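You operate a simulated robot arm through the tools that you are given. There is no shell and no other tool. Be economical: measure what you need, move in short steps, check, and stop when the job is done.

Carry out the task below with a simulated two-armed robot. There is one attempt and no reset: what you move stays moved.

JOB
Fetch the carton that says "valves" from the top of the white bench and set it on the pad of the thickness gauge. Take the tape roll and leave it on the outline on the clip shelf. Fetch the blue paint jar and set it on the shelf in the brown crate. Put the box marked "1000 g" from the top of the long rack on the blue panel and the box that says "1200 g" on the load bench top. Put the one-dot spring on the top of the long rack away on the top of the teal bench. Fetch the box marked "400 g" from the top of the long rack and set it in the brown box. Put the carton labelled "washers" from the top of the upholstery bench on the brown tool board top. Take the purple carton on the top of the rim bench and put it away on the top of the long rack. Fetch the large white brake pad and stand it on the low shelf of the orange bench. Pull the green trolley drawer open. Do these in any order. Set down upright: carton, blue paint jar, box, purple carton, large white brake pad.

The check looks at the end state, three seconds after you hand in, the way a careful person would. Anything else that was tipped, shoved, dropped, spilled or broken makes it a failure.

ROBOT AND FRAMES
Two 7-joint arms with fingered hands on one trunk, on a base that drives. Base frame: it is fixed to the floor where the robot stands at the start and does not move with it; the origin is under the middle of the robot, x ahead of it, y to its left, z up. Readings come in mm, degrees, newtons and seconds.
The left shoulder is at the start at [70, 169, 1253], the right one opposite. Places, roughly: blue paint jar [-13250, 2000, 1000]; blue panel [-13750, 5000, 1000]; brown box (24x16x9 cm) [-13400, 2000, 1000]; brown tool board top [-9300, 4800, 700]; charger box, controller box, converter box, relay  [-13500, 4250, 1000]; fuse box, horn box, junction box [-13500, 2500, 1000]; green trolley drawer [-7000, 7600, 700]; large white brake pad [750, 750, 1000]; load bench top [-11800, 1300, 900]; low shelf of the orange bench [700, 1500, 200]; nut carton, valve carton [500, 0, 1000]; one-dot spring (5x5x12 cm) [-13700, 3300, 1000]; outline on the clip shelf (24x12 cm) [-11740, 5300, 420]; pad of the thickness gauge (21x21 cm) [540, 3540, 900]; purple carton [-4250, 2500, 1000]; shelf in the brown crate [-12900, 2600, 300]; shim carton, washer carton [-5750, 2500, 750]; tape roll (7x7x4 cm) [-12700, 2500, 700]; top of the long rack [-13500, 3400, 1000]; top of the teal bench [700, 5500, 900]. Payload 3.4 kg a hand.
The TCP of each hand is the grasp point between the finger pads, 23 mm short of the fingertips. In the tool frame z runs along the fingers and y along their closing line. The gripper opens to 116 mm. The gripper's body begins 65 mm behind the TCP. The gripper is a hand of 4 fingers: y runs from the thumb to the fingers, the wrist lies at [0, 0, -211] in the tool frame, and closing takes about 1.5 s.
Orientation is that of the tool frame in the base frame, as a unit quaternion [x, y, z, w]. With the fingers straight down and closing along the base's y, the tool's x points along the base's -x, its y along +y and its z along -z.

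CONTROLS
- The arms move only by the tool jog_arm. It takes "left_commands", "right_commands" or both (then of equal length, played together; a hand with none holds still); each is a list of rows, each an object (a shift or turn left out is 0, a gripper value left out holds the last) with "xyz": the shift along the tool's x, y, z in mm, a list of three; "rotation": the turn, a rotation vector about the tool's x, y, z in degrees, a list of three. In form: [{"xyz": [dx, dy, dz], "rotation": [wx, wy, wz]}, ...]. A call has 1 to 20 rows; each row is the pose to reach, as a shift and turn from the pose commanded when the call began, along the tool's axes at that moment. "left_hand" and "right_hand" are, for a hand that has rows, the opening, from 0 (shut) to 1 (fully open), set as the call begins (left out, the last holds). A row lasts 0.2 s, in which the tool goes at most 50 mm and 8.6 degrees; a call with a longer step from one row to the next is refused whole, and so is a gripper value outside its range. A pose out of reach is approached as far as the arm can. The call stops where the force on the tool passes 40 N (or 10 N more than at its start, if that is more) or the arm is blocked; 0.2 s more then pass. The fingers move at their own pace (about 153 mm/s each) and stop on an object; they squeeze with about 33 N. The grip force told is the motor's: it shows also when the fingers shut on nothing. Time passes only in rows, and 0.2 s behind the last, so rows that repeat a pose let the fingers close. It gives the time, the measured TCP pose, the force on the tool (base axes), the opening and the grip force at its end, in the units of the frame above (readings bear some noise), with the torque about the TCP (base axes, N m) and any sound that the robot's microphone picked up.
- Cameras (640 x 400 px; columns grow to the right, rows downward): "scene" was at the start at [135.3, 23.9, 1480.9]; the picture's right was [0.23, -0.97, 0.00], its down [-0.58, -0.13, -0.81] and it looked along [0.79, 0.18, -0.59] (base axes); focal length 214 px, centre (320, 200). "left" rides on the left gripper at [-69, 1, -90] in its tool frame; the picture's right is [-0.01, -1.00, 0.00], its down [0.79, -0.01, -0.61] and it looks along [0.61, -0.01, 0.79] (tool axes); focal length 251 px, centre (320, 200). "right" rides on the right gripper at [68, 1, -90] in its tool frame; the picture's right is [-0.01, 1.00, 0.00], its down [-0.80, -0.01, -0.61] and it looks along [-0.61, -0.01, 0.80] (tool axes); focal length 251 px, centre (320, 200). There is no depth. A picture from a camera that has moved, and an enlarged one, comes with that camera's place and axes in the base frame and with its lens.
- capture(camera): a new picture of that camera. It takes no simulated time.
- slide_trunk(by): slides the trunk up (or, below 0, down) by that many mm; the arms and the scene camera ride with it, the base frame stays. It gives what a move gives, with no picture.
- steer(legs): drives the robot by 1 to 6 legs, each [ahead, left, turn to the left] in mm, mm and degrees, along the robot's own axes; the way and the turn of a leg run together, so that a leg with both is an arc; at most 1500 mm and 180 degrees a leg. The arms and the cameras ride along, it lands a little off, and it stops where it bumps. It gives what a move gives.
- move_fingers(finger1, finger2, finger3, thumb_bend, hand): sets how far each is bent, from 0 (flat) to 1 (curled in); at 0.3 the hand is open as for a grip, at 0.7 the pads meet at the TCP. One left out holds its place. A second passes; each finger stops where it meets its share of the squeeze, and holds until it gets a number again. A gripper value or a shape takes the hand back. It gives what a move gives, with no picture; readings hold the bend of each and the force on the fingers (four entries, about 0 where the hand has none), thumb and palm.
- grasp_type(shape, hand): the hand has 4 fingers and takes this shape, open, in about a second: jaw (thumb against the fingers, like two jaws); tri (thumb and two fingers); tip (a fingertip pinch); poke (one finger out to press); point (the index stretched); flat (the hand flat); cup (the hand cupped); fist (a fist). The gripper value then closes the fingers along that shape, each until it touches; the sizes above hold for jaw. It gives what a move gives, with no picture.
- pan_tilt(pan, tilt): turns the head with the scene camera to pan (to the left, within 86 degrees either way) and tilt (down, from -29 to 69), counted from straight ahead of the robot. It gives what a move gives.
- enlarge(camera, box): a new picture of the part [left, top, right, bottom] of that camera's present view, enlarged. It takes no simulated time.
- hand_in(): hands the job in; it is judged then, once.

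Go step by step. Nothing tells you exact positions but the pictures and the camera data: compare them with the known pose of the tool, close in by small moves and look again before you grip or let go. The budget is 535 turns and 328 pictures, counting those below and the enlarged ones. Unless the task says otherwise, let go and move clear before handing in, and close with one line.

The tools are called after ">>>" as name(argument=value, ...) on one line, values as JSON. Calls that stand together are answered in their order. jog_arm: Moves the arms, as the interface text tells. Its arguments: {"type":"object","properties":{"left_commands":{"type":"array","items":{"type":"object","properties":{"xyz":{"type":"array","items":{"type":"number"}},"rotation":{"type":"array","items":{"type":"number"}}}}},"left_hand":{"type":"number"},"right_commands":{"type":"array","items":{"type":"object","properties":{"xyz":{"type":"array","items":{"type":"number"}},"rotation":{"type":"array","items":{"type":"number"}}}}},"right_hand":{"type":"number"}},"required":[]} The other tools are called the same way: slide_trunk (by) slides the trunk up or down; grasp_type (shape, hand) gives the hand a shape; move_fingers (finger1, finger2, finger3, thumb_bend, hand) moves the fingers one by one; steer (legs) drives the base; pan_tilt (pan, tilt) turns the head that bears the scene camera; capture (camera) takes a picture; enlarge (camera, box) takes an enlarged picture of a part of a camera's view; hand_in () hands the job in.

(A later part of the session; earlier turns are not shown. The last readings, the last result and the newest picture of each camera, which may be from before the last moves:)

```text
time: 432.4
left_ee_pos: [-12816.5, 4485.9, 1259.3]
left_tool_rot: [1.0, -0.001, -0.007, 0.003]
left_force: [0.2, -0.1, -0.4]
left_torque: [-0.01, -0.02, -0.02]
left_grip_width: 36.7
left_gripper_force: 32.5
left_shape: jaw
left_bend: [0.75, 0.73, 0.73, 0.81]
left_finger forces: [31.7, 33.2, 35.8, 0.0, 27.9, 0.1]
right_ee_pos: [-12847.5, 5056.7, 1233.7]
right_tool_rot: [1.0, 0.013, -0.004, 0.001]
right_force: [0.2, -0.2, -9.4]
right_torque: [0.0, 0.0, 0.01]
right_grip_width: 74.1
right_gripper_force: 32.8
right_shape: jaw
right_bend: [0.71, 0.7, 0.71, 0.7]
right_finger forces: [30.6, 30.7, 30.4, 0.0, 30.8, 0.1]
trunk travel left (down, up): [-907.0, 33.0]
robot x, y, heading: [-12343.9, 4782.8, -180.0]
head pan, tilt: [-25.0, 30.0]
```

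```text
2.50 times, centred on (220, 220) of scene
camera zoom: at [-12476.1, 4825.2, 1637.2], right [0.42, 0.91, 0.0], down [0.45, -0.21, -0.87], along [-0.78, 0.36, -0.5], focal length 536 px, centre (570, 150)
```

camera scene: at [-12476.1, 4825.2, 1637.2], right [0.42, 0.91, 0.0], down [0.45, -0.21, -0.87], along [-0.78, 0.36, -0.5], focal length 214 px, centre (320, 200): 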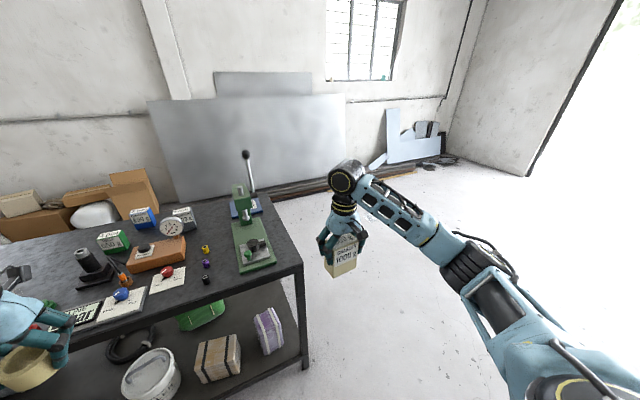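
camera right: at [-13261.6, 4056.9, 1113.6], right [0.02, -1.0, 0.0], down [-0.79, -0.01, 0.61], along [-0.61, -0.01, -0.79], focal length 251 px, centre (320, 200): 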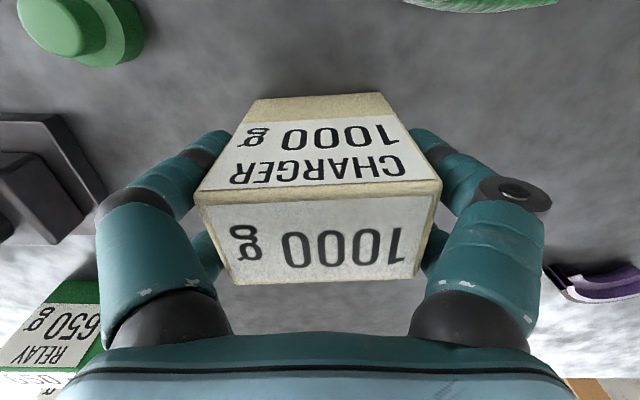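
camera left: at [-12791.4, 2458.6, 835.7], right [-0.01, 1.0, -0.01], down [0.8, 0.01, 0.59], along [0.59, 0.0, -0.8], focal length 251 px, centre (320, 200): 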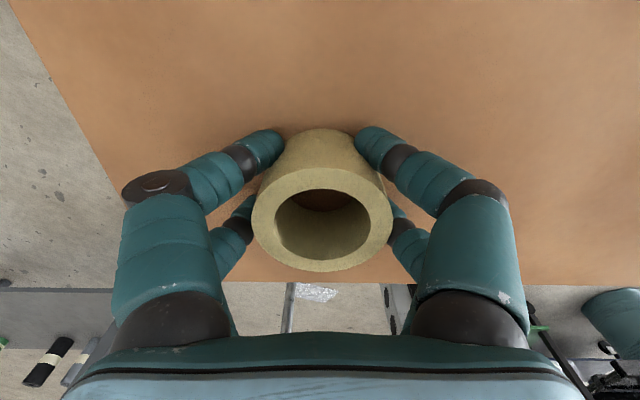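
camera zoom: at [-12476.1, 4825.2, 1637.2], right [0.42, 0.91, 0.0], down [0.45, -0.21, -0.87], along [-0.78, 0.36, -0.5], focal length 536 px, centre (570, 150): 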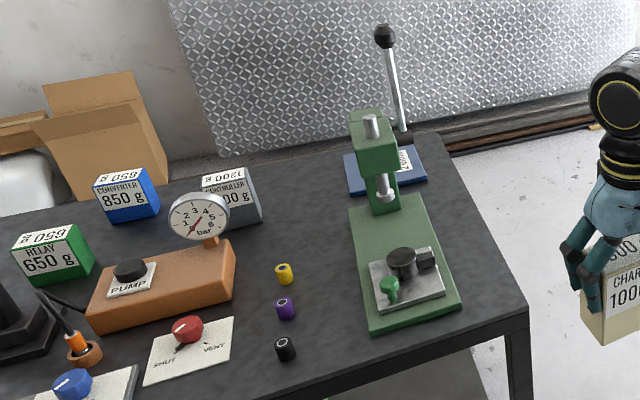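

The floor north of the rack is clear; the panel lies behind the green press. I'll swing wide to the north, face south, and approach.

>>> steer(legs=[[300, 0, 0], [0, -940, 0], [0, 0, 90], [0, -700, 0]])

>>> pan_tilt(pan=-20, tilt=35)

>>> capture(camera="scene")

```text
time: 446.2
left_ee_pos: [-13054.1, 5235.7, 1257.8]
left_tool_rot: [0.707, 0.707, -0.003, 0.008]
left_force: [0.4, 0.0, 0.2]
left_torque: [-0.02, 0.0, -0.01]
left_grip_width: 36.5
left_gripper_force: 33.2
left_shape: jaw
left_bend: [0.75, 0.73, 0.73, 0.81]
left_finger forces: [30.1, 33.1, 35.8, 0.0, 26.7, 0.1]
right_ee_pos: [-13626.6, 5201.8, 1234.3]
right_tool_rot: [0.696, 0.718, -0.004, 0.003]
right_force: [0.8, -0.2, -9.8]
right_torque: [0.02, 0.02, 0.01]
right_grip_width: 73.8
right_gripper_force: 32.7
right_shape: jaw
right_bend: [0.71, 0.7, 0.71, 0.7]
right_finger forces: [30.3, 30.6, 30.3, 0.0, 30.6, 0.0]
trunk travel left (down, up): [-907.0, 33.0]
robot x, y, heading: [-13355.7, 5708.7, -89.8]
head pan, tilt: [-25.0, 30.0]
```

```text
time: 446.9
left_ee_pos: [-13056.2, 5236.2, 1258.5]
left_tool_rot: [0.707, 0.707, -0.002, 0.008]
left_force: [1.1, 0.7, -1.1]
left_torque: [0.01, 0.01, -0.02]
left_grip_width: 36.5
left_gripper_force: 32.9
left_shape: jaw
left_bend: [0.75, 0.73, 0.73, 0.81]
left_finger forces: [30.1, 33.1, 35.9, 0.0, 26.7, 0.0]
right_ee_pos: [-13626.6, 5203.3, 1235.4]
right_tool_rot: [0.697, 0.717, -0.003, 0.003]
right_force: [0.5, 0.1, -10.3]
right_torque: [0.03, 0.01, -0.01]
right_grip_width: 73.7
right_gripper_force: 32.6
right_shape: jaw
right_bend: [0.71, 0.7, 0.71, 0.7]
right_finger forces: [30.2, 30.6, 30.2, 0.1, 30.5, 0.1]
trunk travel left (down, up): [-907.0, 33.0]
robot x, y, heading: [-13354.1, 5709.0, -89.8]
head pan, tilt: [-20.0, 35.0]
```

```text
188 pictures are left
camera scene: at [-13384.3, 5578.8, 1629.4], right [-0.94, 0.34, 0.0], down [0.19, 0.54, -0.82], along [-0.28, -0.77, -0.57], focal length 214 px, centre (320, 200)
```

scene: 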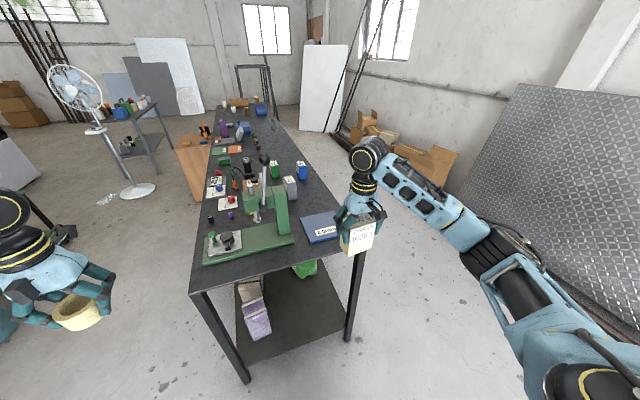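

>>> steer(legs=[[318, -25, 0]])

>>> capture(camera="right")

>>> capture(camera="scene")

```text
time: 449.0
left_ee_pos: [-13078.8, 4924.4, 1260.9]
left_tool_rot: [0.707, 0.707, -0.002, 0.009]
left_force: [-0.2, 1.0, 0.2]
left_torque: [-0.02, 0.03, 0.0]
left_grip_width: 36.7
left_gripper_force: 33.0
left_shape: jaw
left_bend: [0.75, 0.73, 0.73, 0.81]
left_finger forces: [30.1, 33.2, 35.9, 0.0, 26.8, 0.0]
right_ee_pos: [-13650.7, 4891.5, 1235.3]
right_tool_rot: [0.696, 0.718, -0.004, 0.004]
right_force: [-0.5, -0.1, -9.9]
right_torque: [0.01, -0.03, -0.02]
right_grip_width: 73.6
right_gripper_force: 33.2
right_shape: jaw
right_bend: [0.71, 0.7, 0.71, 0.7]
right_finger forces: [30.3, 30.5, 30.3, 0.1, 30.4, 0.0]
trunk travel left (down, up): [-907.0, 33.0]
robot x, y, heading: [-13377.1, 5394.4, -89.6]
head pan, tilt: [-20.0, 35.0]
```

```text
187 pictures are left
camera right: at [-13652.9, 4959.6, 1323.7], right [1.0, 0.02, 0.0], down [0.02, -0.79, 0.62], along [0.01, -0.62, -0.79], focal length 251 px, centre (320, 200)
```

right: 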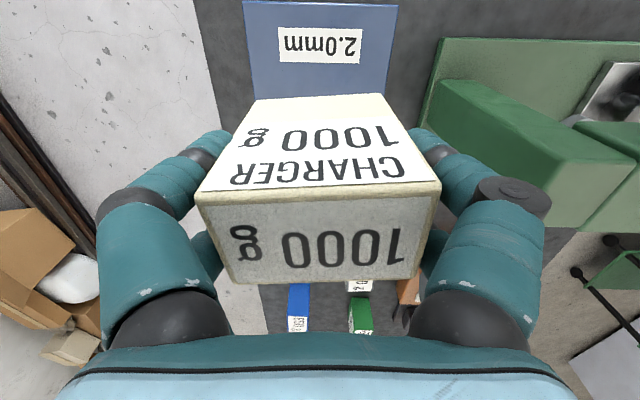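

```text
186 pictures are left
camera scene: at [-13408.5, 5267.5, 1629.7], right [-0.94, 0.34, 0.0], down [0.19, 0.54, -0.82], along [-0.28, -0.77, -0.57], focal length 214 px, centre (320, 200)
```

scene: 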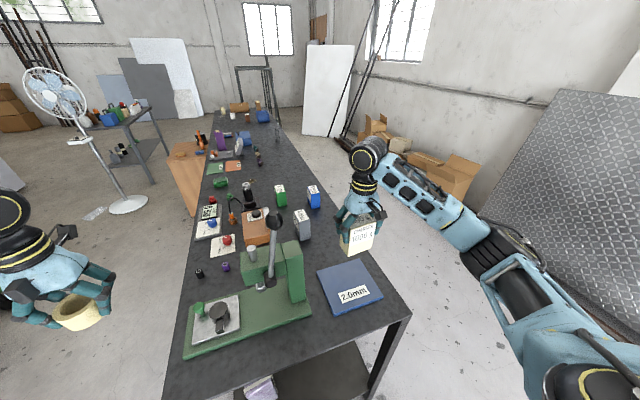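

Directly above the panel. Lowering.

>>> jog_arm(right_commands=[{"xyz": [0, 0, 45]}, {"xyz": [0, 0, 90]}, {"xyz": [0, 0, 135]}, {"xyz": [0, 0, 170]}, {"xyz": [0, 0, 170]}])

>>> enlarge(camera="scene", box=[260, 180, 460, 340])

```text
time: 450.2
left_ee_pos: [-13079.6, 4921.8, 1258.5]
left_tool_rot: [0.706, 0.708, -0.003, 0.009]
left_force: [-0.8, -0.2, -0.1]
left_torque: [0.0, 0.02, 0.01]
left_grip_width: 36.7
left_gripper_force: 32.9
left_shape: jaw
left_bend: [0.75, 0.73, 0.73, 0.81]
left_finger forces: [30.2, 33.1, 35.9, 0.0, 26.7, 0.0]
right_ee_pos: [-13650.6, 4886.9, 1063.9]
right_tool_rot: [0.696, 0.718, -0.002, 0.003]
right_force: [-0.6, -0.7, -9.9]
right_torque: [0.02, 0.01, 0.02]
right_grip_width: 73.7
right_gripper_force: 32.5
right_shape: jaw
right_bend: [0.71, 0.7, 0.71, 0.7]
right_finger forces: [30.5, 30.7, 30.5, 0.0, 30.7, 0.0]
trunk travel left (down, up): [-907.0, 33.0]
robot x, y, heading: [-13377.9, 5395.6, -89.9]
head pan, tilt: [-20.0, 35.0]
```

```text
2.50 times, centred on (360, 260) of scene
camera zoom: at [-13408.8, 5264.7, 1629.5], right [-0.94, 0.34, 0.0], down [0.19, 0.54, -0.82], along [-0.28, -0.77, -0.57], focal length 536 px, centre (220, 50)
```

zoom: 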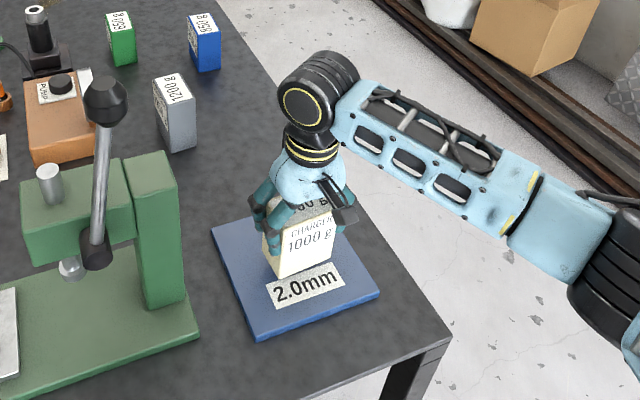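

>>> jog_arm(right_commands=[{"xyz": [0, 0, 10]}, {"xyz": [0, 0, 17]}, {"xyz": [0, 0, 17]}])

>>> jog_arm(right_commands=[{"xyz": [0, 0, 4]}, {"xyz": [0, 0, 8]}, {"xyz": [0, 0, 8]}])

>>> jog_arm(right_commands=[{"xyz": [0, 0, 3]}, {"xyz": [0, 0, 5]}, {"xyz": [0, 0, 5]}])

```text
time: 451.0
left_ee_pos: [-13079.8, 4922.3, 1259.6]
left_tool_rot: [0.707, 0.707, -0.003, 0.008]
left_force: [-0.4, -0.3, -0.2]
left_torque: [-0.01, 0.05, 0.02]
left_grip_width: 36.7
left_gripper_force: 32.6
left_shape: jaw
left_bend: [0.75, 0.73, 0.73, 0.81]
left_finger forces: [30.3, 33.1, 35.9, 0.1, 26.9, 0.0]
right_ee_pos: [-13649.8, 4885.9, 1046.7]
right_tool_rot: [0.696, 0.718, -0.002, 0.004]
right_force: [0.4, 0.0, -10.2]
right_torque: [0.02, 0.01, 0.01]
right_grip_width: 73.5
right_gripper_force: 32.9
right_shape: jaw
right_bend: [0.71, 0.7, 0.71, 0.7]
right_finger forces: [30.4, 30.7, 30.5, 0.0, 30.7, 0.1]
trunk travel left (down, up): [-907.0, 33.0]
robot x, y, heading: [-13379.0, 5391.7, -89.7]
head pan, tilt: [-20.0, 35.0]
```

```text
time: 451.8
left_ee_pos: [-13078.4, 4922.1, 1259.7]
left_tool_rot: [0.706, 0.708, -0.003, 0.008]
left_force: [0.8, -0.9, -0.2]
left_torque: [-0.02, -0.06, 0.0]
left_grip_width: 36.8
left_gripper_force: 32.9
left_shape: jaw
left_bend: [0.75, 0.73, 0.73, 0.81]
left_finger forces: [30.2, 33.2, 35.9, 0.1, 26.8, 0.0]
right_ee_pos: [-13650.8, 4887.9, 1040.2]
right_tool_rot: [0.696, 0.718, -0.002, 0.004]
right_force: [-0.7, -0.9, 0.8]
right_torque: [-0.02, 0.07, 0.02]
right_grip_width: 73.7
right_gripper_force: 32.9
right_shape: jaw
right_bend: [0.71, 0.7, 0.71, 0.7]
right_finger forces: [30.2, 30.5, 30.8, 0.0, 31.1, 0.0]
trunk travel left (down, up): [-907.0, 33.0]
robot x, y, heading: [-13376.4, 5397.4, -89.8]
head pan, tilt: [-20.0, 35.0]
```

```text
time: 452.7
left_ee_pos: [-13078.4, 4923.5, 1260.1]
left_tool_rot: [0.706, 0.708, -0.004, 0.008]
left_force: [-0.5, -0.1, -1.0]
left_torque: [-0.06, 0.01, 0.01]
left_grip_width: 36.7
left_gripper_force: 33.2
left_shape: jaw
left_bend: [0.75, 0.73, 0.73, 0.81]
left_finger forces: [30.1, 33.0, 35.7, 0.0, 26.8, 0.0]
right_ee_pos: [-13649.6, 4886.7, 1040.7]
right_tool_rot: [0.696, 0.718, -0.007, 0.008]
right_force: [-0.4, -0.4, 15.8]
right_torque: [0.11, 0.15, 0.09]
right_grip_width: 73.4
right_gripper_force: 32.9
right_shape: jaw
right_bend: [0.71, 0.71, 0.71, 0.7]
right_finger forces: [33.1, 32.7, 33.5, 0.1, 33.3, 0.0]
trunk travel left (down, up): [-907.0, 33.0]
robot x, y, heading: [-13375.8, 5393.9, -89.7]
head pan, tilt: [-20.0, 35.0]
stopped in row 3 (right hand): the force on the tool passed its limit (the readings are from after the stop); the commanded pose is now the measured one
```

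Landed on the panel. Releasing and lifting.

>>> jog_arm(right_hand=1, right_commands=[{"xyz": [0, 0, -2]}, {"xyz": [0, 0, -2]}, {"xyz": [0, 0, -2]}, {"xyz": [0, 0, -2]}, {"xyz": [0, 0, -2]}, {"xyz": [0, 0, -2]}, {"xyz": [0, 0, -40]}, {"xyz": [0, 0, -85]}, {"xyz": [0, 0, -130]}, {"xyz": [0, 0, -175]}])

>>> enlarge(camera="scene", box=[240, 160, 440, 320])

>>> capture(camera="right")

```text
time: 454.9
left_ee_pos: [-13077.2, 4923.4, 1259.9]
left_tool_rot: [0.706, 0.708, -0.003, 0.008]
left_force: [0.0, -0.2, -0.4]
left_torque: [-0.05, -0.01, -0.02]
left_grip_width: 36.6
left_gripper_force: 32.5
left_shape: jaw
left_bend: [0.75, 0.73, 0.73, 0.81]
left_finger forces: [30.3, 33.1, 35.9, 0.1, 26.8, 0.1]
right_ee_pos: [-13650.3, 4889.4, 1213.8]
right_tool_rot: [0.696, 0.718, -0.006, 0.006]
right_force: [-0.7, -1.1, 1.0]
right_torque: [0.02, -0.04, -0.02]
right_grip_width: 115.9
right_gripper_force: 0.2
right_shape: jaw
right_bend: [0.3, 0.3, 0.3, 0.3]
right_finger forces: [0.0, 0.0, 0.0, 0.0, 0.0, 0.0]
trunk travel left (down, up): [-907.0, 33.0]
robot x, y, heading: [-13375.4, 5392.4, -89.7]
head pan, tilt: [-20.0, 35.0]
```

```text
2.50 times, centred on (340, 240) of scene
camera zoom: at [-13407.1, 5266.2, 1629.6], right [-0.94, 0.34, 0.0], down [0.19, 0.54, -0.82], along [-0.28, -0.77, -0.57], focal length 536 px, centre (270, 100)
```

zoom: 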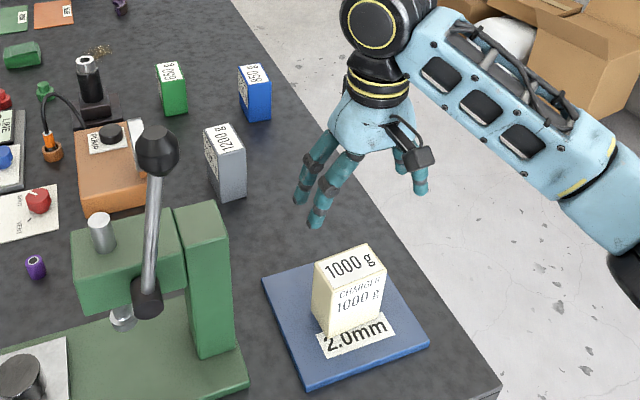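

```text
183 pictures are left
camera right: at [-13651.6, 4958.8, 1301.8], right [1.0, 0.02, 0.0], down [0.02, -0.78, 0.62], along [0.01, -0.62, -0.78], focal length 251 px, centre (320, 200)
```

right: 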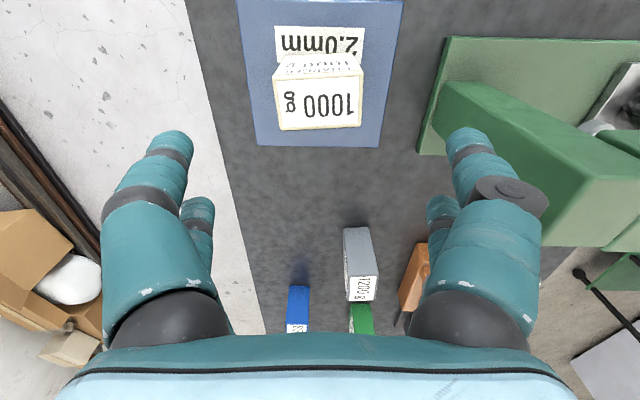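

1000 g box stands on the panel. Now the 1200 g box at about (-13570,4580), with the right hand from the north, tilted forward.

>>> steer(legs=[[128, 80, 0]])

>>> jog_arm(right_commands=[{"xyz": [-10, 0, 0], "rotation": [0, -8, 0]}, {"xyz": [-30, 0, 0], "rotation": [0, -16, 0]}, {"xyz": [-60, 0, 0], "rotation": [0, -24, 0]}, {"xyz": [-95, 0, 0], "rotation": [0, -32, 0]}, {"xyz": [-135, 0, 0], "rotation": [0, -40, 0]}, {"xyz": [-170, 0, 0], "rotation": [0, -42, 0]}, {"xyz": [-170, 0, 0], "rotation": [0, -42, 0]}])

>>> capture(camera="scene")

>>> capture(camera="right")

```text
time: 456.3
left_ee_pos: [-13014.4, 4810.8, 1258.1]
left_tool_rot: [0.71, 0.705, -0.002, 0.007]
left_force: [-0.4, -0.7, 0.0]
left_torque: [0.0, 0.0, 0.01]
left_grip_width: 36.8
left_gripper_force: 32.7
left_shape: jaw
left_bend: [0.75, 0.73, 0.73, 0.81]
left_finger forces: [30.2, 33.2, 35.8, 0.0, 26.8, 0.0]
right_ee_pos: [-13587.0, 4782.0, 1212.4]
right_tool_rot: [0.7, 0.714, -0.005, 0.006]
right_force: [-0.8, -1.2, -0.1]
right_torque: [-0.01, -0.02, -0.05]
right_grip_width: 116.0
right_gripper_force: 0.1
right_shape: jaw
right_bend: [0.3, 0.3, 0.3, 0.3]
right_finger forces: [0.1, 0.0, 0.1, 0.0, 0.0, 0.0]
trunk travel left (down, up): [-907.0, 33.0]
robot x, y, heading: [-13307.5, 5292.1, -90.2]
head pan, tilt: [-20.0, 35.0]
stopped in leg 1: the robot was blocked; the commanded pose is now the measured one
```

```text
time: 457.9
left_ee_pos: [-13014.2, 4814.9, 1258.4]
left_tool_rot: [0.71, 0.704, -0.003, 0.008]
left_force: [-0.1, 0.1, -1.1]
left_torque: [-0.01, 0.01, -0.01]
left_grip_width: 36.5
left_gripper_force: 33.0
left_shape: jaw
left_bend: [0.75, 0.73, 0.73, 0.81]
left_finger forces: [30.1, 33.1, 36.0, 0.0, 26.7, 0.0]
right_ee_pos: [-13582.4, 4615.8, 1217.5]
right_tool_rot: [0.651, 0.665, -0.256, 0.262]
right_force: [0.0, 0.2, -0.4]
right_torque: [-0.02, -0.01, 0.01]
right_grip_width: 115.8
right_gripper_force: 0.1
right_shape: jaw
right_bend: [0.3, 0.3, 0.3, 0.3]
right_finger forces: [0.0, 0.0, 0.0, 0.1, 0.0, 0.0]
trunk travel left (down, up): [-907.0, 33.0]
robot x, y, heading: [-13305.1, 5290.1, -90.3]
head pan, tilt: [-20.0, 35.0]
```

```text
182 pictures are left
camera scene: at [-13339.7, 5161.2, 1629.6], right [-0.94, 0.35, 0.0], down [0.2, 0.54, -0.82], along [-0.28, -0.77, -0.57], focal length 214 px, centre (320, 200)
```

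scene: 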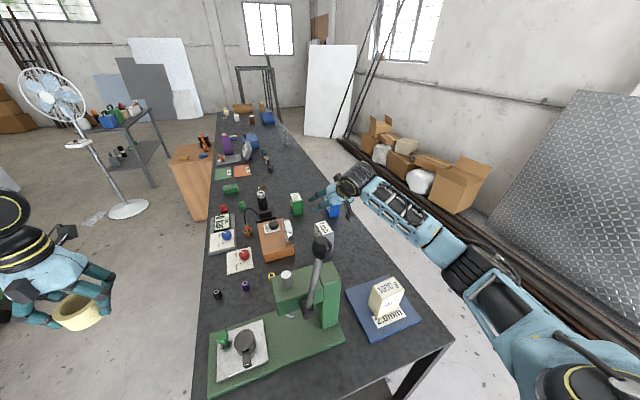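

```text
181 pictures are left
camera right: at [-13584.0, 4727.3, 1235.0], right [1.0, 0.01, 0.01], down [0.0, -0.17, 0.99], along [0.01, -0.99, -0.17], focal length 251 px, centre (320, 200)
```

right: 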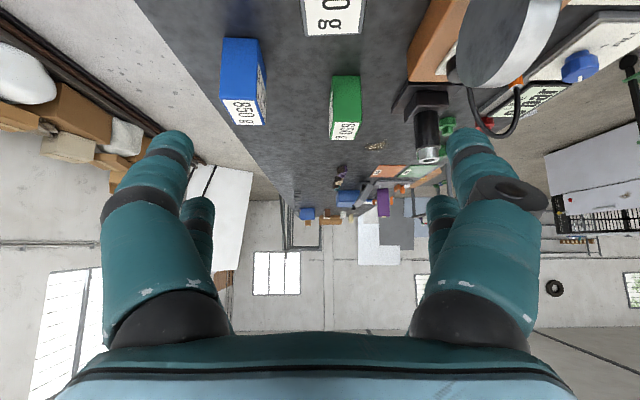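

>>> enlarge(camera="scene", box=[250, 160, 390, 280])

```text
3.33 times, centred on (320, 220) of scene
camera zoom: at [-13339.7, 5161.2, 1629.6], right [-0.94, 0.35, 0.0], down [0.2, 0.54, -0.82], along [-0.28, -0.77, -0.57], focal length 715 px, centre (320, 133)
```

zoom: 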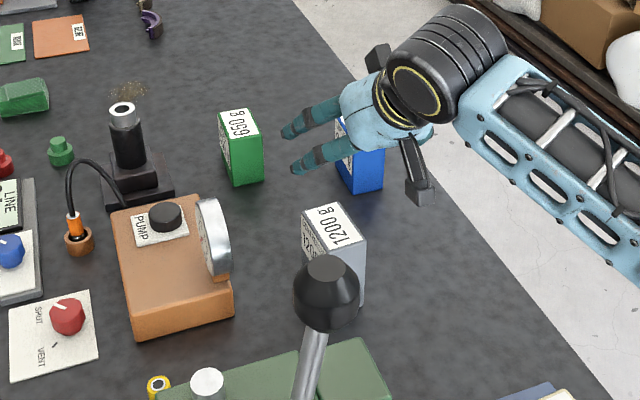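

>>> jog_arm(right_hand=0.78, right_commands=[{"xyz": [-18, 6, 16]}, {"xyz": [-35, 11, 32]}, {"xyz": [-35, 11, 32]}])

>>> slide_trunk(by=-110)

>>> enlarge(camera="scene", box=[250, 120, 390, 260])

>>> capture(camera="right")

```text
time: 458.7
left_ee_pos: [-13015.2, 4815.1, 1262.1]
left_tool_rot: [0.71, 0.704, -0.002, 0.01]
left_force: [0.4, 0.6, -0.9]
left_torque: [-0.01, -0.01, 0.01]
left_grip_width: 36.7
left_gripper_force: 32.9
left_shape: jaw
left_bend: [0.75, 0.73, 0.73, 0.81]
left_finger forces: [30.0, 33.1, 35.9, 0.0, 26.6, 0.1]
right_ee_pos: [-13570.6, 4570.4, 1218.5]
right_tool_rot: [0.651, 0.664, -0.256, 0.263]
right_force: [0.2, 0.6, 0.3]
right_torque: [-0.01, -0.01, 0.01]
right_grip_width: 90.9
right_gripper_force: 0.1
right_shape: jaw
right_bend: [0.6, 0.6, 0.6, 0.6]
right_finger forces: [0.1, 0.0, 0.1, 0.0, 0.0, 0.0]
trunk travel left (down, up): [-907.0, 33.0]
robot x, y, heading: [-13307.0, 5292.0, -90.4]
head pan, tilt: [-20.0, 35.0]
```

```text
time: 460.1
left_ee_pos: [-13013.9, 4814.2, 1148.4]
left_tool_rot: [0.711, 0.703, -0.004, 0.008]
left_force: [0.0, -0.7, -0.6]
left_torque: [0.01, -0.01, 0.02]
left_grip_width: 36.5
left_gripper_force: 33.0
left_shape: jaw
left_bend: [0.75, 0.73, 0.73, 0.81]
left_finger forces: [30.1, 33.1, 35.9, 0.0, 26.6, 0.0]
right_ee_pos: [-13570.3, 4569.6, 1107.1]
right_tool_rot: [0.651, 0.665, -0.256, 0.263]
right_force: [0.5, -0.3, -0.4]
right_torque: [0.02, -0.03, 0.02]
right_grip_width: 90.7
right_gripper_force: 0.0
right_shape: jaw
right_bend: [0.6, 0.6, 0.6, 0.6]
right_finger forces: [0.0, 0.0, 0.0, 0.1, 0.1, 0.1]
trunk travel left (down, up): [-797.0, 143.0]
robot x, y, heading: [-13309.1, 5293.8, -90.5]
head pan, tilt: [-20.0, 35.0]
```

```text
2.86 times, centred on (320, 190) of scene
camera zoom: at [-13339.9, 5160.9, 1519.6], right [-0.94, 0.35, 0.0], down [0.2, 0.54, -0.82], along [-0.28, -0.77, -0.57], focal length 613 px, centre (320, 229)
```

zoom: 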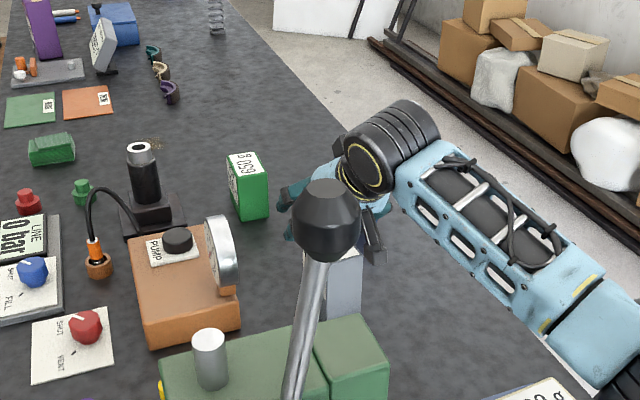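

```text
178 pictures are left
camera right: at [-13572.5, 4680.3, 1125.6], right [1.0, 0.01, 0.01], down [0.0, -0.17, 0.99], along [0.01, -0.99, -0.17], focal length 251 px, centre (320, 200)
```

right: 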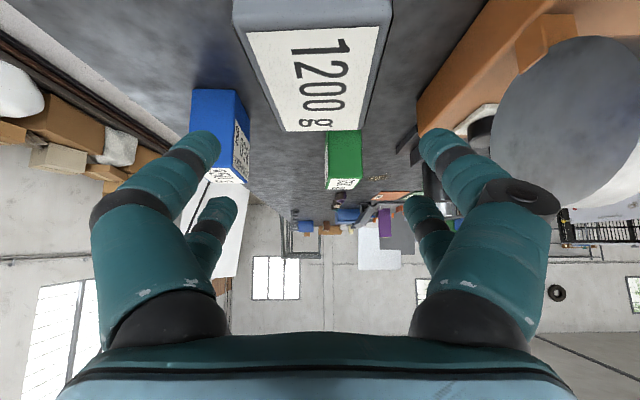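

Well aligned. Lowering with the trunk and closing.

>>> slide_trunk(by=-84)

>>> jog_arm(right_hand=0, right_commands=[{"xyz": [0, 0, 0]}, {"xyz": [0, 0, 0]}, {"xyz": [0, 0, 0]}, {"xyz": [0, 0, 0]}, {"xyz": [0, 0, 0]}, {"xyz": [0, 0, 0]}, {"xyz": [0, 0, 0]}, {"xyz": [0, 0, 0]}])

>>> capture(camera="right")

```text
time: 461.3
left_ee_pos: [-13014.4, 4813.5, 1066.1]
left_tool_rot: [0.71, 0.704, -0.003, 0.008]
left_force: [0.1, 0.4, 0.0]
left_torque: [-0.03, 0.01, -0.01]
left_grip_width: 36.5
left_gripper_force: 32.9
left_shape: jaw
left_bend: [0.75, 0.73, 0.73, 0.81]
left_finger forces: [30.2, 33.0, 35.9, 0.1, 26.6, 0.1]
right_ee_pos: [-13570.0, 4569.2, 1023.2]
right_tool_rot: [0.651, 0.664, -0.257, 0.263]
right_force: [0.2, -0.2, 0.5]
right_torque: [0.01, -0.01, 0.0]
right_grip_width: 90.7
right_gripper_force: 0.1
right_shape: jaw
right_bend: [0.6, 0.6, 0.6, 0.6]
right_finger forces: [0.1, 0.0, 0.0, 0.1, 0.1, 0.1]
trunk travel left (down, up): [-713.0, 227.0]
robot x, y, heading: [-13311.4, 5292.8, -90.3]
head pan, tilt: [-20.0, 35.0]
```

```text
time: 463.1
left_ee_pos: [-13014.1, 4814.2, 1065.6]
left_tool_rot: [0.71, 0.704, -0.003, 0.008]
left_force: [0.7, 1.4, 0.1]
left_torque: [0.0, 0.01, -0.01]
left_grip_width: 36.6
left_gripper_force: 32.8
left_shape: jaw
left_bend: [0.75, 0.73, 0.73, 0.81]
left_finger forces: [30.1, 33.1, 35.9, 0.1, 26.6, 0.0]
right_ee_pos: [-13569.9, 4569.5, 1022.5]
right_tool_rot: [0.65, 0.665, -0.257, 0.264]
right_force: [0.2, 0.3, 0.4]
right_torque: [0.03, 0.02, 0.08]
right_grip_width: 43.0
right_gripper_force: 32.9
right_shape: jaw
right_bend: [0.73, 0.73, 0.73, 0.77]
right_finger forces: [30.3, 29.9, 30.1, 0.0, 30.4, 0.0]
trunk travel left (down, up): [-713.0, 227.0]
robot x, y, heading: [-13308.3, 5289.3, -90.1]
head pan, tilt: [-20.0, 35.0]
```

```text
177 pictures are left
camera right: at [-13572.4, 4680.1, 1041.4], right [1.0, 0.01, 0.01], down [0.0, -0.17, 0.99], along [0.01, -0.99, -0.17], focal length 251 px, centre (320, 200)
```

right: 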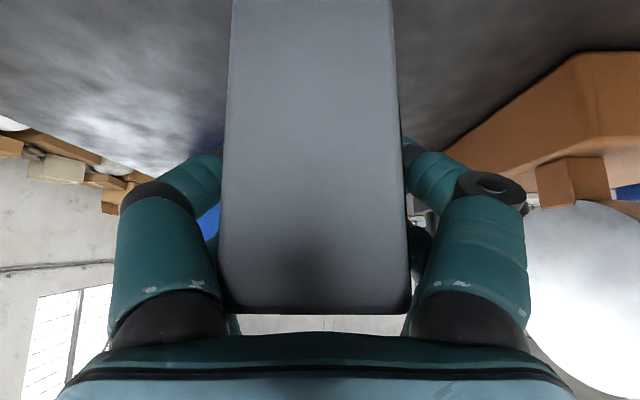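

1200 g box gripped. Lifting and backing off, then turning to look at the clip shelf.

>>> slide_trunk(by=220)

>>> steer(legs=[[-450, 0, 0], [0, 0, 90], [300, 0, 0]])

>>> pan_tilt(pan=-10, tilt=25)

>>> capture(camera="scene")

```text
time: 465.4
left_ee_pos: [-13015.4, 4811.5, 1283.8]
left_tool_rot: [0.711, 0.704, -0.002, 0.007]
left_force: [0.5, -0.7, -1.0]
left_torque: [-0.02, -0.01, 0.0]
left_grip_width: 36.5
left_gripper_force: 33.1
left_shape: jaw
left_bend: [0.75, 0.73, 0.73, 0.81]
left_finger forces: [30.2, 33.0, 35.9, 0.0, 26.7, 0.1]
right_ee_pos: [-13570.8, 4566.9, 1241.5]
right_tool_rot: [0.652, 0.665, -0.254, 0.261]
right_force: [-0.1, 0.0, -11.7]
right_torque: [-0.08, 0.02, 0.0]
right_grip_width: 43.0
right_gripper_force: 33.3
right_shape: jaw
right_bend: [0.73, 0.73, 0.73, 0.77]
right_finger forces: [30.3, 30.2, 30.4, 0.0, 30.3, 0.0]
trunk travel left (down, up): [-933.0, 7.0]
robot x, y, heading: [-13308.9, 5287.0, -90.3]
head pan, tilt: [-20.0, 35.0]
```

```text
time: 473.6
left_ee_pos: [-12530.7, 6024.6, 1286.2]
left_tool_rot: [0.004, 1.0, 0.004, 0.008]
left_force: [-0.6, -0.1, 0.0]
left_torque: [0.02, -0.02, 0.02]
left_grip_width: 36.6
left_gripper_force: 33.2
left_shape: jaw
left_bend: [0.75, 0.73, 0.73, 0.81]
left_finger forces: [29.0, 33.1, 36.0, 0.0, 26.1, 0.1]
right_ee_pos: [-12288.1, 5468.3, 1242.8]
right_tool_rot: [-0.008, 0.93, 0.004, 0.366]
right_force: [-0.1, -0.2, -11.2]
right_torque: [-0.01, -0.07, 0.02]
right_grip_width: 43.5
right_gripper_force: 33.3
right_shape: jaw
right_bend: [0.73, 0.73, 0.74, 0.78]
right_finger forces: [31.0, 30.8, 31.2, 0.0, 30.8, 0.0]
trunk travel left (down, up): [-933.0, 7.0]
robot x, y, heading: [-13004.8, 5730.3, -0.4]
head pan, tilt: [-20.0, 35.0]
```

```text
time: 474.3
left_ee_pos: [-12529.4, 6025.0, 1285.2]
left_tool_rot: [0.004, 1.0, 0.005, 0.007]
left_force: [0.2, 0.4, -0.4]
left_torque: [0.01, 0.03, 0.01]
left_grip_width: 36.6
left_gripper_force: 33.2
left_shape: jaw
left_bend: [0.75, 0.73, 0.73, 0.81]
left_finger forces: [29.0, 33.0, 36.0, 0.1, 26.0, 0.1]
right_ee_pos: [-12286.3, 5468.6, 1241.3]
right_tool_rot: [-0.008, 0.931, 0.004, 0.364]
right_force: [0.5, 0.5, -11.8]
right_torque: [-0.02, -0.06, 0.0]
right_grip_width: 43.0
right_gripper_force: 32.9
right_shape: jaw
right_bend: [0.73, 0.73, 0.74, 0.78]
right_finger forces: [30.9, 30.9, 31.1, 0.0, 30.8, 0.0]
trunk travel left (down, up): [-933.0, 7.0]
robot x, y, heading: [-13005.0, 5733.1, -0.3]
head pan, tilt: [-10.0, 25.0]
```

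```text
176 pictures are left
camera scene: at [-12864.1, 5717.6, 1671.1], right [-0.18, -0.98, 0.0], down [-0.42, 0.08, -0.91], along [0.89, -0.16, -0.42], focal length 214 px, centre (320, 200)
```

scene: 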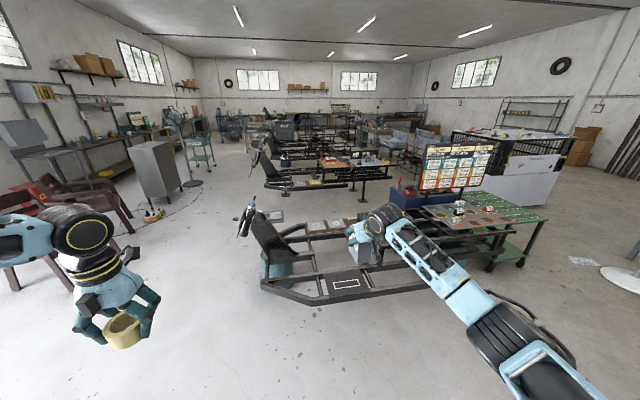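

The "clip shelf" with the white outline is on the black chassis at about (-11724,5314,420). Zooming for accuracy.

>>> enlarge(camera="scene", box=[240, 200, 440, 320])

```text
3.20 times, centred on (340, 260) of scene
camera zoom: at [-12864.1, 5717.6, 1671.1], right [-0.18, -0.98, 0.0], down [-0.42, 0.08, -0.91], along [0.89, -0.16, -0.42], focal length 686 px, centre (256, 8)
```

zoom: 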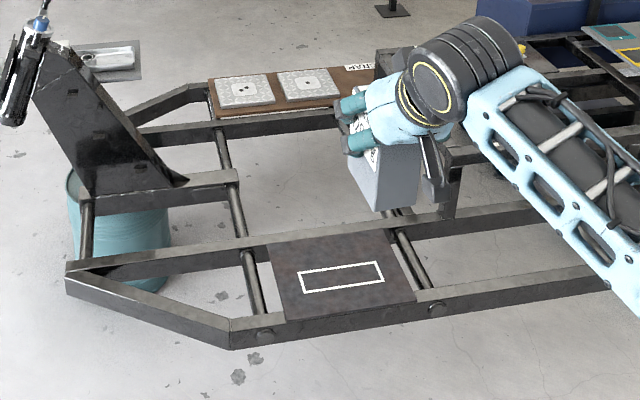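

>>> steer(legs=[[0, 0, -74], [278, 807, 0]])

>>> capture(camera="left")

>>> pan_tilt(pan=30, tilt=45)

>>> capture(camera="scene")

```text
time: 482.0
left_ee_pos: [-11746.0, 5298.9, 1285.2]
left_tool_rot: [0.607, 0.795, -0.001, 0.008]
left_force: [-0.7, 0.9, -1.5]
left_torque: [0.01, -0.04, 0.01]
left_grip_width: 36.4
left_gripper_force: 32.9
left_shape: jaw
left_bend: [0.75, 0.73, 0.73, 0.81]
left_finger forces: [28.1, 33.0, 36.0, 0.1, 25.4, 0.0]
right_ee_pos: [-12214.6, 4912.9, 1241.3]
right_tool_rot: [0.556, 0.747, -0.217, 0.293]
right_force: [0.0, -0.1, -12.0]
right_torque: [-0.08, -0.04, 0.02]
right_grip_width: 43.0
right_gripper_force: 32.9
right_shape: jaw
right_bend: [0.73, 0.73, 0.74, 0.78]
right_finger forces: [30.3, 30.2, 30.5, 0.0, 30.1, 0.0]
trunk travel left (down, up): [-933.0, 7.0]
robot x, y, heading: [-12156.5, 5681.7, -74.6]
head pan, tilt: [-10.0, 25.0]
```

```text
174 pictures are left
camera left: at [-11728.6, 5233.5, 1375.7], right [-0.96, -0.27, -0.01], down [-0.22, 0.77, 0.6], along [-0.15, 0.58, -0.8], focal length 251 px, centre (320, 200)
```

left: 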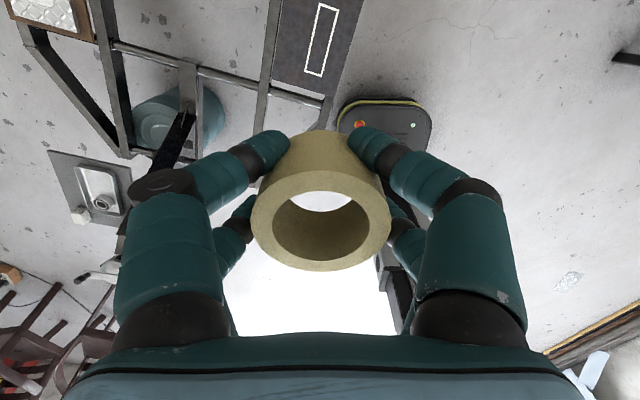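

```text
time: 483.1
left_ee_pos: [-11744.3, 5298.7, 1284.4]
left_tool_rot: [0.607, 0.794, -0.001, 0.009]
left_force: [-0.4, -0.7, -0.1]
left_torque: [0.01, -0.01, 0.02]
left_grip_width: 36.4
left_gripper_force: 32.4
left_shape: jaw
left_bend: [0.75, 0.73, 0.73, 0.81]
left_finger forces: [28.1, 33.0, 36.0, 0.0, 25.4, 0.1]
right_ee_pos: [-12213.3, 4912.2, 1241.3]
right_tool_rot: [0.556, 0.747, -0.217, 0.293]
right_force: [-0.6, 0.1, -11.3]
right_torque: [-0.08, 0.01, 0.0]
right_grip_width: 42.9
right_gripper_force: 33.1
right_shape: jaw
right_bend: [0.73, 0.73, 0.74, 0.78]
right_finger forces: [30.4, 30.2, 30.4, 0.0, 30.0, 0.0]
trunk travel left (down, up): [-933.0, 7.0]
robot x, y, heading: [-12159.8, 5678.8, -74.5]
head pan, tilt: [30.0, 45.0]
```

```text
173 pictures are left
camera scene: at [-12084.8, 5574.0, 1640.5], right [-0.7, -0.71, 0.0], down [-0.5, 0.5, -0.71], along [0.5, -0.5, -0.71], focal length 214 px, centre (320, 200)
```

scene: 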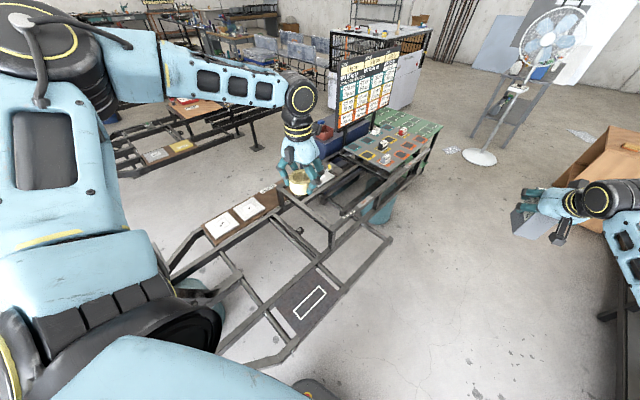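

Outline confirmed at (-11740,5312). Lowering in stages.

>>> slide_trunk(by=-400)

>>> capture(camera="scene")

```text
time: 486.9
left_ee_pos: [-11744.2, 5299.6, 885.2]
left_tool_rot: [0.607, 0.794, -0.001, 0.009]
left_force: [0.0, 0.5, -0.8]
left_torque: [-0.03, 0.01, 0.01]
left_grip_width: 36.1
left_gripper_force: 32.9
left_shape: jaw
left_bend: [0.75, 0.73, 0.73, 0.81]
left_finger forces: [28.3, 33.0, 36.0, 0.0, 25.5, 0.0]
right_ee_pos: [-12214.4, 4913.1, 841.3]
right_tool_rot: [0.556, 0.747, -0.218, 0.293]
right_force: [-1.1, 0.9, -11.8]
right_torque: [-0.08, -0.03, 0.03]
right_grip_width: 42.8
right_gripper_force: 32.7
right_shape: jaw
right_bend: [0.73, 0.73, 0.74, 0.78]
right_finger forces: [30.4, 30.2, 30.5, 0.1, 30.0, 0.1]
trunk travel left (down, up): [-533.0, 407.0]
robot x, y, heading: [-12156.4, 5681.6, -74.6]
head pan, tilt: [30.0, 45.0]
```

```text
172 pictures are left
camera scene: at [-12084.9, 5575.2, 1240.6], right [-0.7, -0.71, 0.0], down [-0.5, 0.5, -0.71], along [0.5, -0.5, -0.71], focal length 214 px, centre (320, 200)
```

scene: 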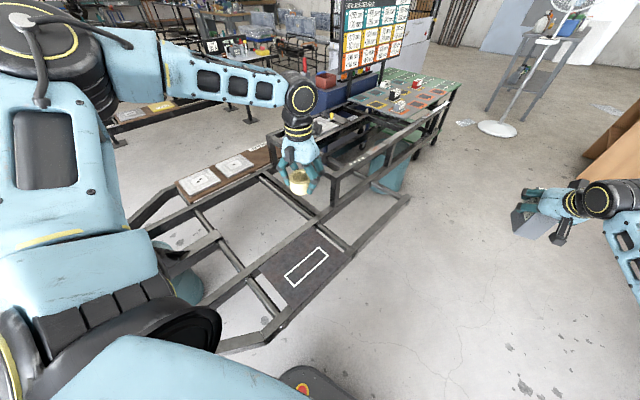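

>>> slide_trunk(by=-350)

>>> capture(camera="left")

>>> capture(camera="scene")

```text
time: 490.3
left_ee_pos: [-11744.8, 5299.4, 535.2]
left_tool_rot: [0.608, 0.794, -0.001, 0.009]
left_force: [-1.0, -0.1, 0.4]
left_torque: [-0.02, 0.01, -0.05]
left_grip_width: 36.2
left_gripper_force: 32.8
left_shape: jaw
left_bend: [0.75, 0.73, 0.73, 0.81]
left_finger forces: [28.5, 32.9, 36.0, 0.2, 25.5, 0.0]
right_ee_pos: [-12214.9, 4914.3, 491.6]
right_tool_rot: [0.555, 0.747, -0.217, 0.294]
right_force: [0.6, 0.3, -11.5]
right_torque: [-0.04, -0.03, -0.02]
right_grip_width: 42.9
right_gripper_force: 33.0
right_shape: jaw
right_bend: [0.73, 0.73, 0.74, 0.78]
right_finger forces: [30.5, 30.0, 30.5, 0.0, 30.0, 0.0]
trunk travel left (down, up): [-183.0, 757.0]
robot x, y, heading: [-12155.6, 5683.1, -74.5]
head pan, tilt: [30.0, 45.0]
```

```text
171 pictures are left
camera left: at [-11727.1, 5235.4, 625.3], right [-0.96, -0.27, -0.01], down [-0.22, 0.77, 0.6], along [-0.15, 0.58, -0.8], focal length 251 px, centre (320, 200)
```

left: 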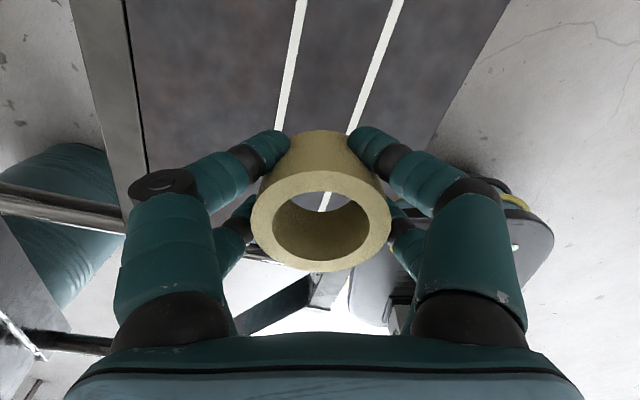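

```text
170 pictures are left
camera scene: at [-12084.8, 5576.1, 890.6], right [-0.7, -0.71, 0.0], down [-0.5, 0.5, -0.71], along [0.5, -0.5, -0.71], focal length 214 px, centre (320, 200)
```

scene: 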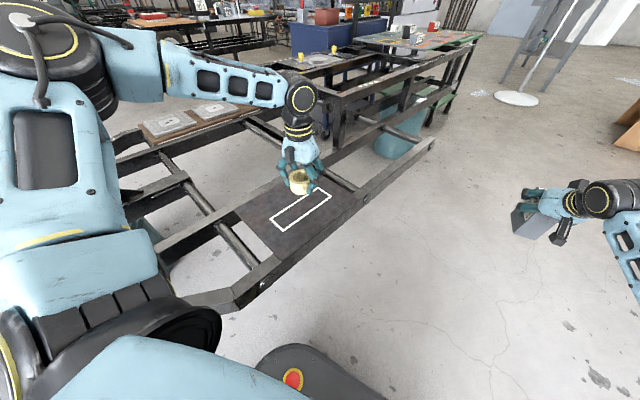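

>>> jog_arm(left_commands=[{"xyz": [11, 6, 0]}, {"xyz": [11, 6, 0]}])

>>> slide_trunk(by=-60)

>>> enlarge(camera="scene", box=[240, 100, 400, 230])

```text
time: 490.9
left_ee_pos: [-11740.8, 5312.3, 535.1]
left_tool_rot: [0.607, 0.795, -0.001, 0.009]
left_force: [0.3, 0.5, -0.3]
left_torque: [0.01, -0.01, -0.03]
left_grip_width: 36.3
left_gripper_force: 32.5
left_shape: jaw
left_bend: [0.75, 0.73, 0.73, 0.81]
left_finger forces: [28.2, 33.0, 36.0, 0.0, 25.4, 0.1]
right_ee_pos: [-12213.0, 4915.1, 491.6]
right_tool_rot: [0.555, 0.747, -0.217, 0.293]
right_force: [0.1, 1.2, -10.9]
right_torque: [-0.04, -0.03, 0.0]
right_grip_width: 43.2
right_gripper_force: 32.8
right_shape: jaw
right_bend: [0.73, 0.73, 0.74, 0.78]
right_finger forces: [30.4, 30.1, 30.5, 0.1, 30.1, 0.0]
trunk travel left (down, up): [-183.0, 757.0]
robot x, y, heading: [-12157.5, 5683.1, -74.7]
head pan, tilt: [30.0, 45.0]
```

```text
time: 491.9
left_ee_pos: [-11740.7, 5312.5, 474.5]
left_tool_rot: [0.607, 0.795, 0.0, 0.008]
left_force: [-0.1, -0.6, -1.1]
left_torque: [-0.01, -0.01, -0.01]
left_grip_width: 36.2
left_gripper_force: 33.2
left_shape: jaw
left_bend: [0.75, 0.73, 0.73, 0.81]
left_finger forces: [28.2, 33.0, 36.0, 0.0, 25.4, 0.1]
right_ee_pos: [-12213.3, 4915.7, 430.8]
right_tool_rot: [0.555, 0.747, -0.217, 0.293]
right_force: [-0.1, -0.7, -11.7]
right_torque: [-0.05, -0.04, 0.0]
right_grip_width: 43.1
right_gripper_force: 33.1
right_shape: jaw
right_bend: [0.73, 0.73, 0.74, 0.78]
right_finger forces: [30.4, 30.1, 30.6, 0.0, 29.9, 0.0]
trunk travel left (down, up): [-123.0, 817.0]
robot x, y, heading: [-12156.9, 5677.9, -74.6]
head pan, tilt: [30.0, 45.0]
```

```text
3.08 times, centred on (320, 165) of scene
camera zoom: at [-12084.9, 5576.3, 830.6], right [-0.7, -0.71, 0.0], down [-0.5, 0.5, -0.71], along [0.5, -0.5, -0.71], focal length 660 px, centre (320, 308)
```

zoom: 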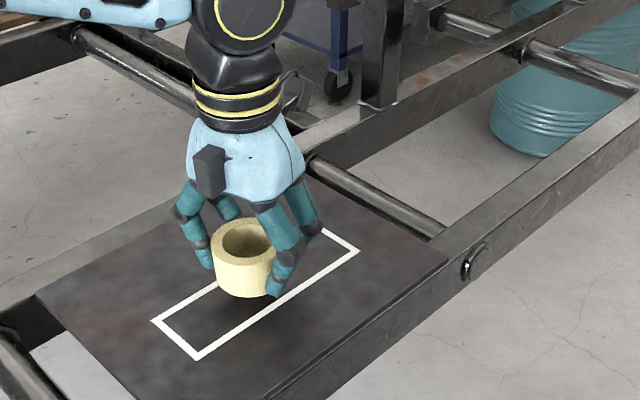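

>>> slide_trunk(by=-14)

>>> slide_trunk(by=-6)

>>> enlarge(camera="scene", box=[240, 80, 400, 210])

```text
time: 492.6
left_ee_pos: [-11741.1, 5312.3, 461.2]
left_tool_rot: [0.608, 0.794, -0.001, 0.008]
left_force: [-0.7, 0.3, -0.3]
left_torque: [-0.01, -0.01, -0.01]
left_grip_width: 36.2
left_gripper_force: 32.4
left_shape: jaw
left_bend: [0.75, 0.73, 0.73, 0.81]
left_finger forces: [28.2, 33.0, 36.1, 0.0, 25.3, 0.0]
right_ee_pos: [-12213.1, 4915.3, 416.7]
right_tool_rot: [0.556, 0.747, -0.217, 0.293]
right_force: [-0.1, -0.1, -11.3]
right_torque: [-0.08, 0.02, 0.0]
right_grip_width: 43.0
right_gripper_force: 33.1
right_shape: jaw
right_bend: [0.73, 0.73, 0.74, 0.78]
right_finger forces: [30.3, 30.1, 30.5, 0.0, 30.1, 0.1]
trunk travel left (down, up): [-109.0, 831.0]
robot x, y, heading: [-12157.8, 5677.8, -74.7]
head pan, tilt: [30.0, 45.0]
```

```text
time: 493.1
left_ee_pos: [-11741.2, 5312.1, 454.7]
left_tool_rot: [0.607, 0.795, 0.0, 0.008]
left_force: [-0.1, -0.3, -0.4]
left_torque: [-0.04, 0.0, 0.03]
left_grip_width: 36.4
left_gripper_force: 33.4
left_shape: jaw
left_bend: [0.75, 0.73, 0.73, 0.81]
left_finger forces: [28.3, 33.0, 36.1, 0.1, 25.4, 0.0]
right_ee_pos: [-12213.7, 4914.7, 411.5]
right_tool_rot: [0.555, 0.747, -0.217, 0.293]
right_force: [0.5, -0.7, -11.9]
right_torque: [-0.07, 0.01, -0.03]
right_grip_width: 42.7
right_gripper_force: 32.9
right_shape: jaw
right_bend: [0.73, 0.73, 0.74, 0.78]
right_finger forces: [30.5, 30.1, 30.4, 0.0, 29.9, 0.0]
trunk travel left (down, up): [-103.0, 837.0]
robot x, y, heading: [-12154.9, 5684.8, -74.6]
head pan, tilt: [30.0, 45.0]
```

```text
3.08 times, centred on (320, 145) of scene
camera zoom: at [-12084.8, 5576.3, 810.5], right [-0.7, -0.71, 0.0], down [-0.5, 0.5, -0.71], along [0.5, -0.5, -0.71], focal length 660 px, centre (320, 369)
```

zoom: 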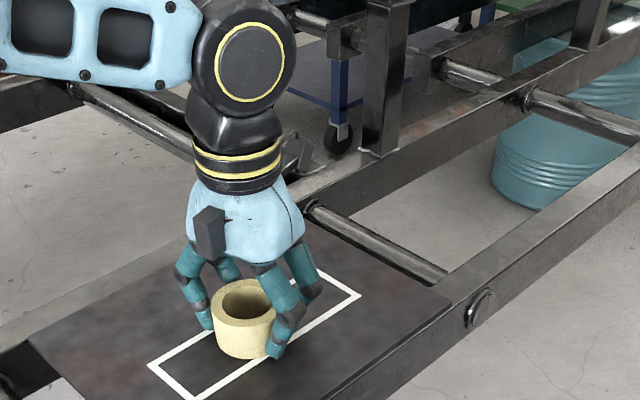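

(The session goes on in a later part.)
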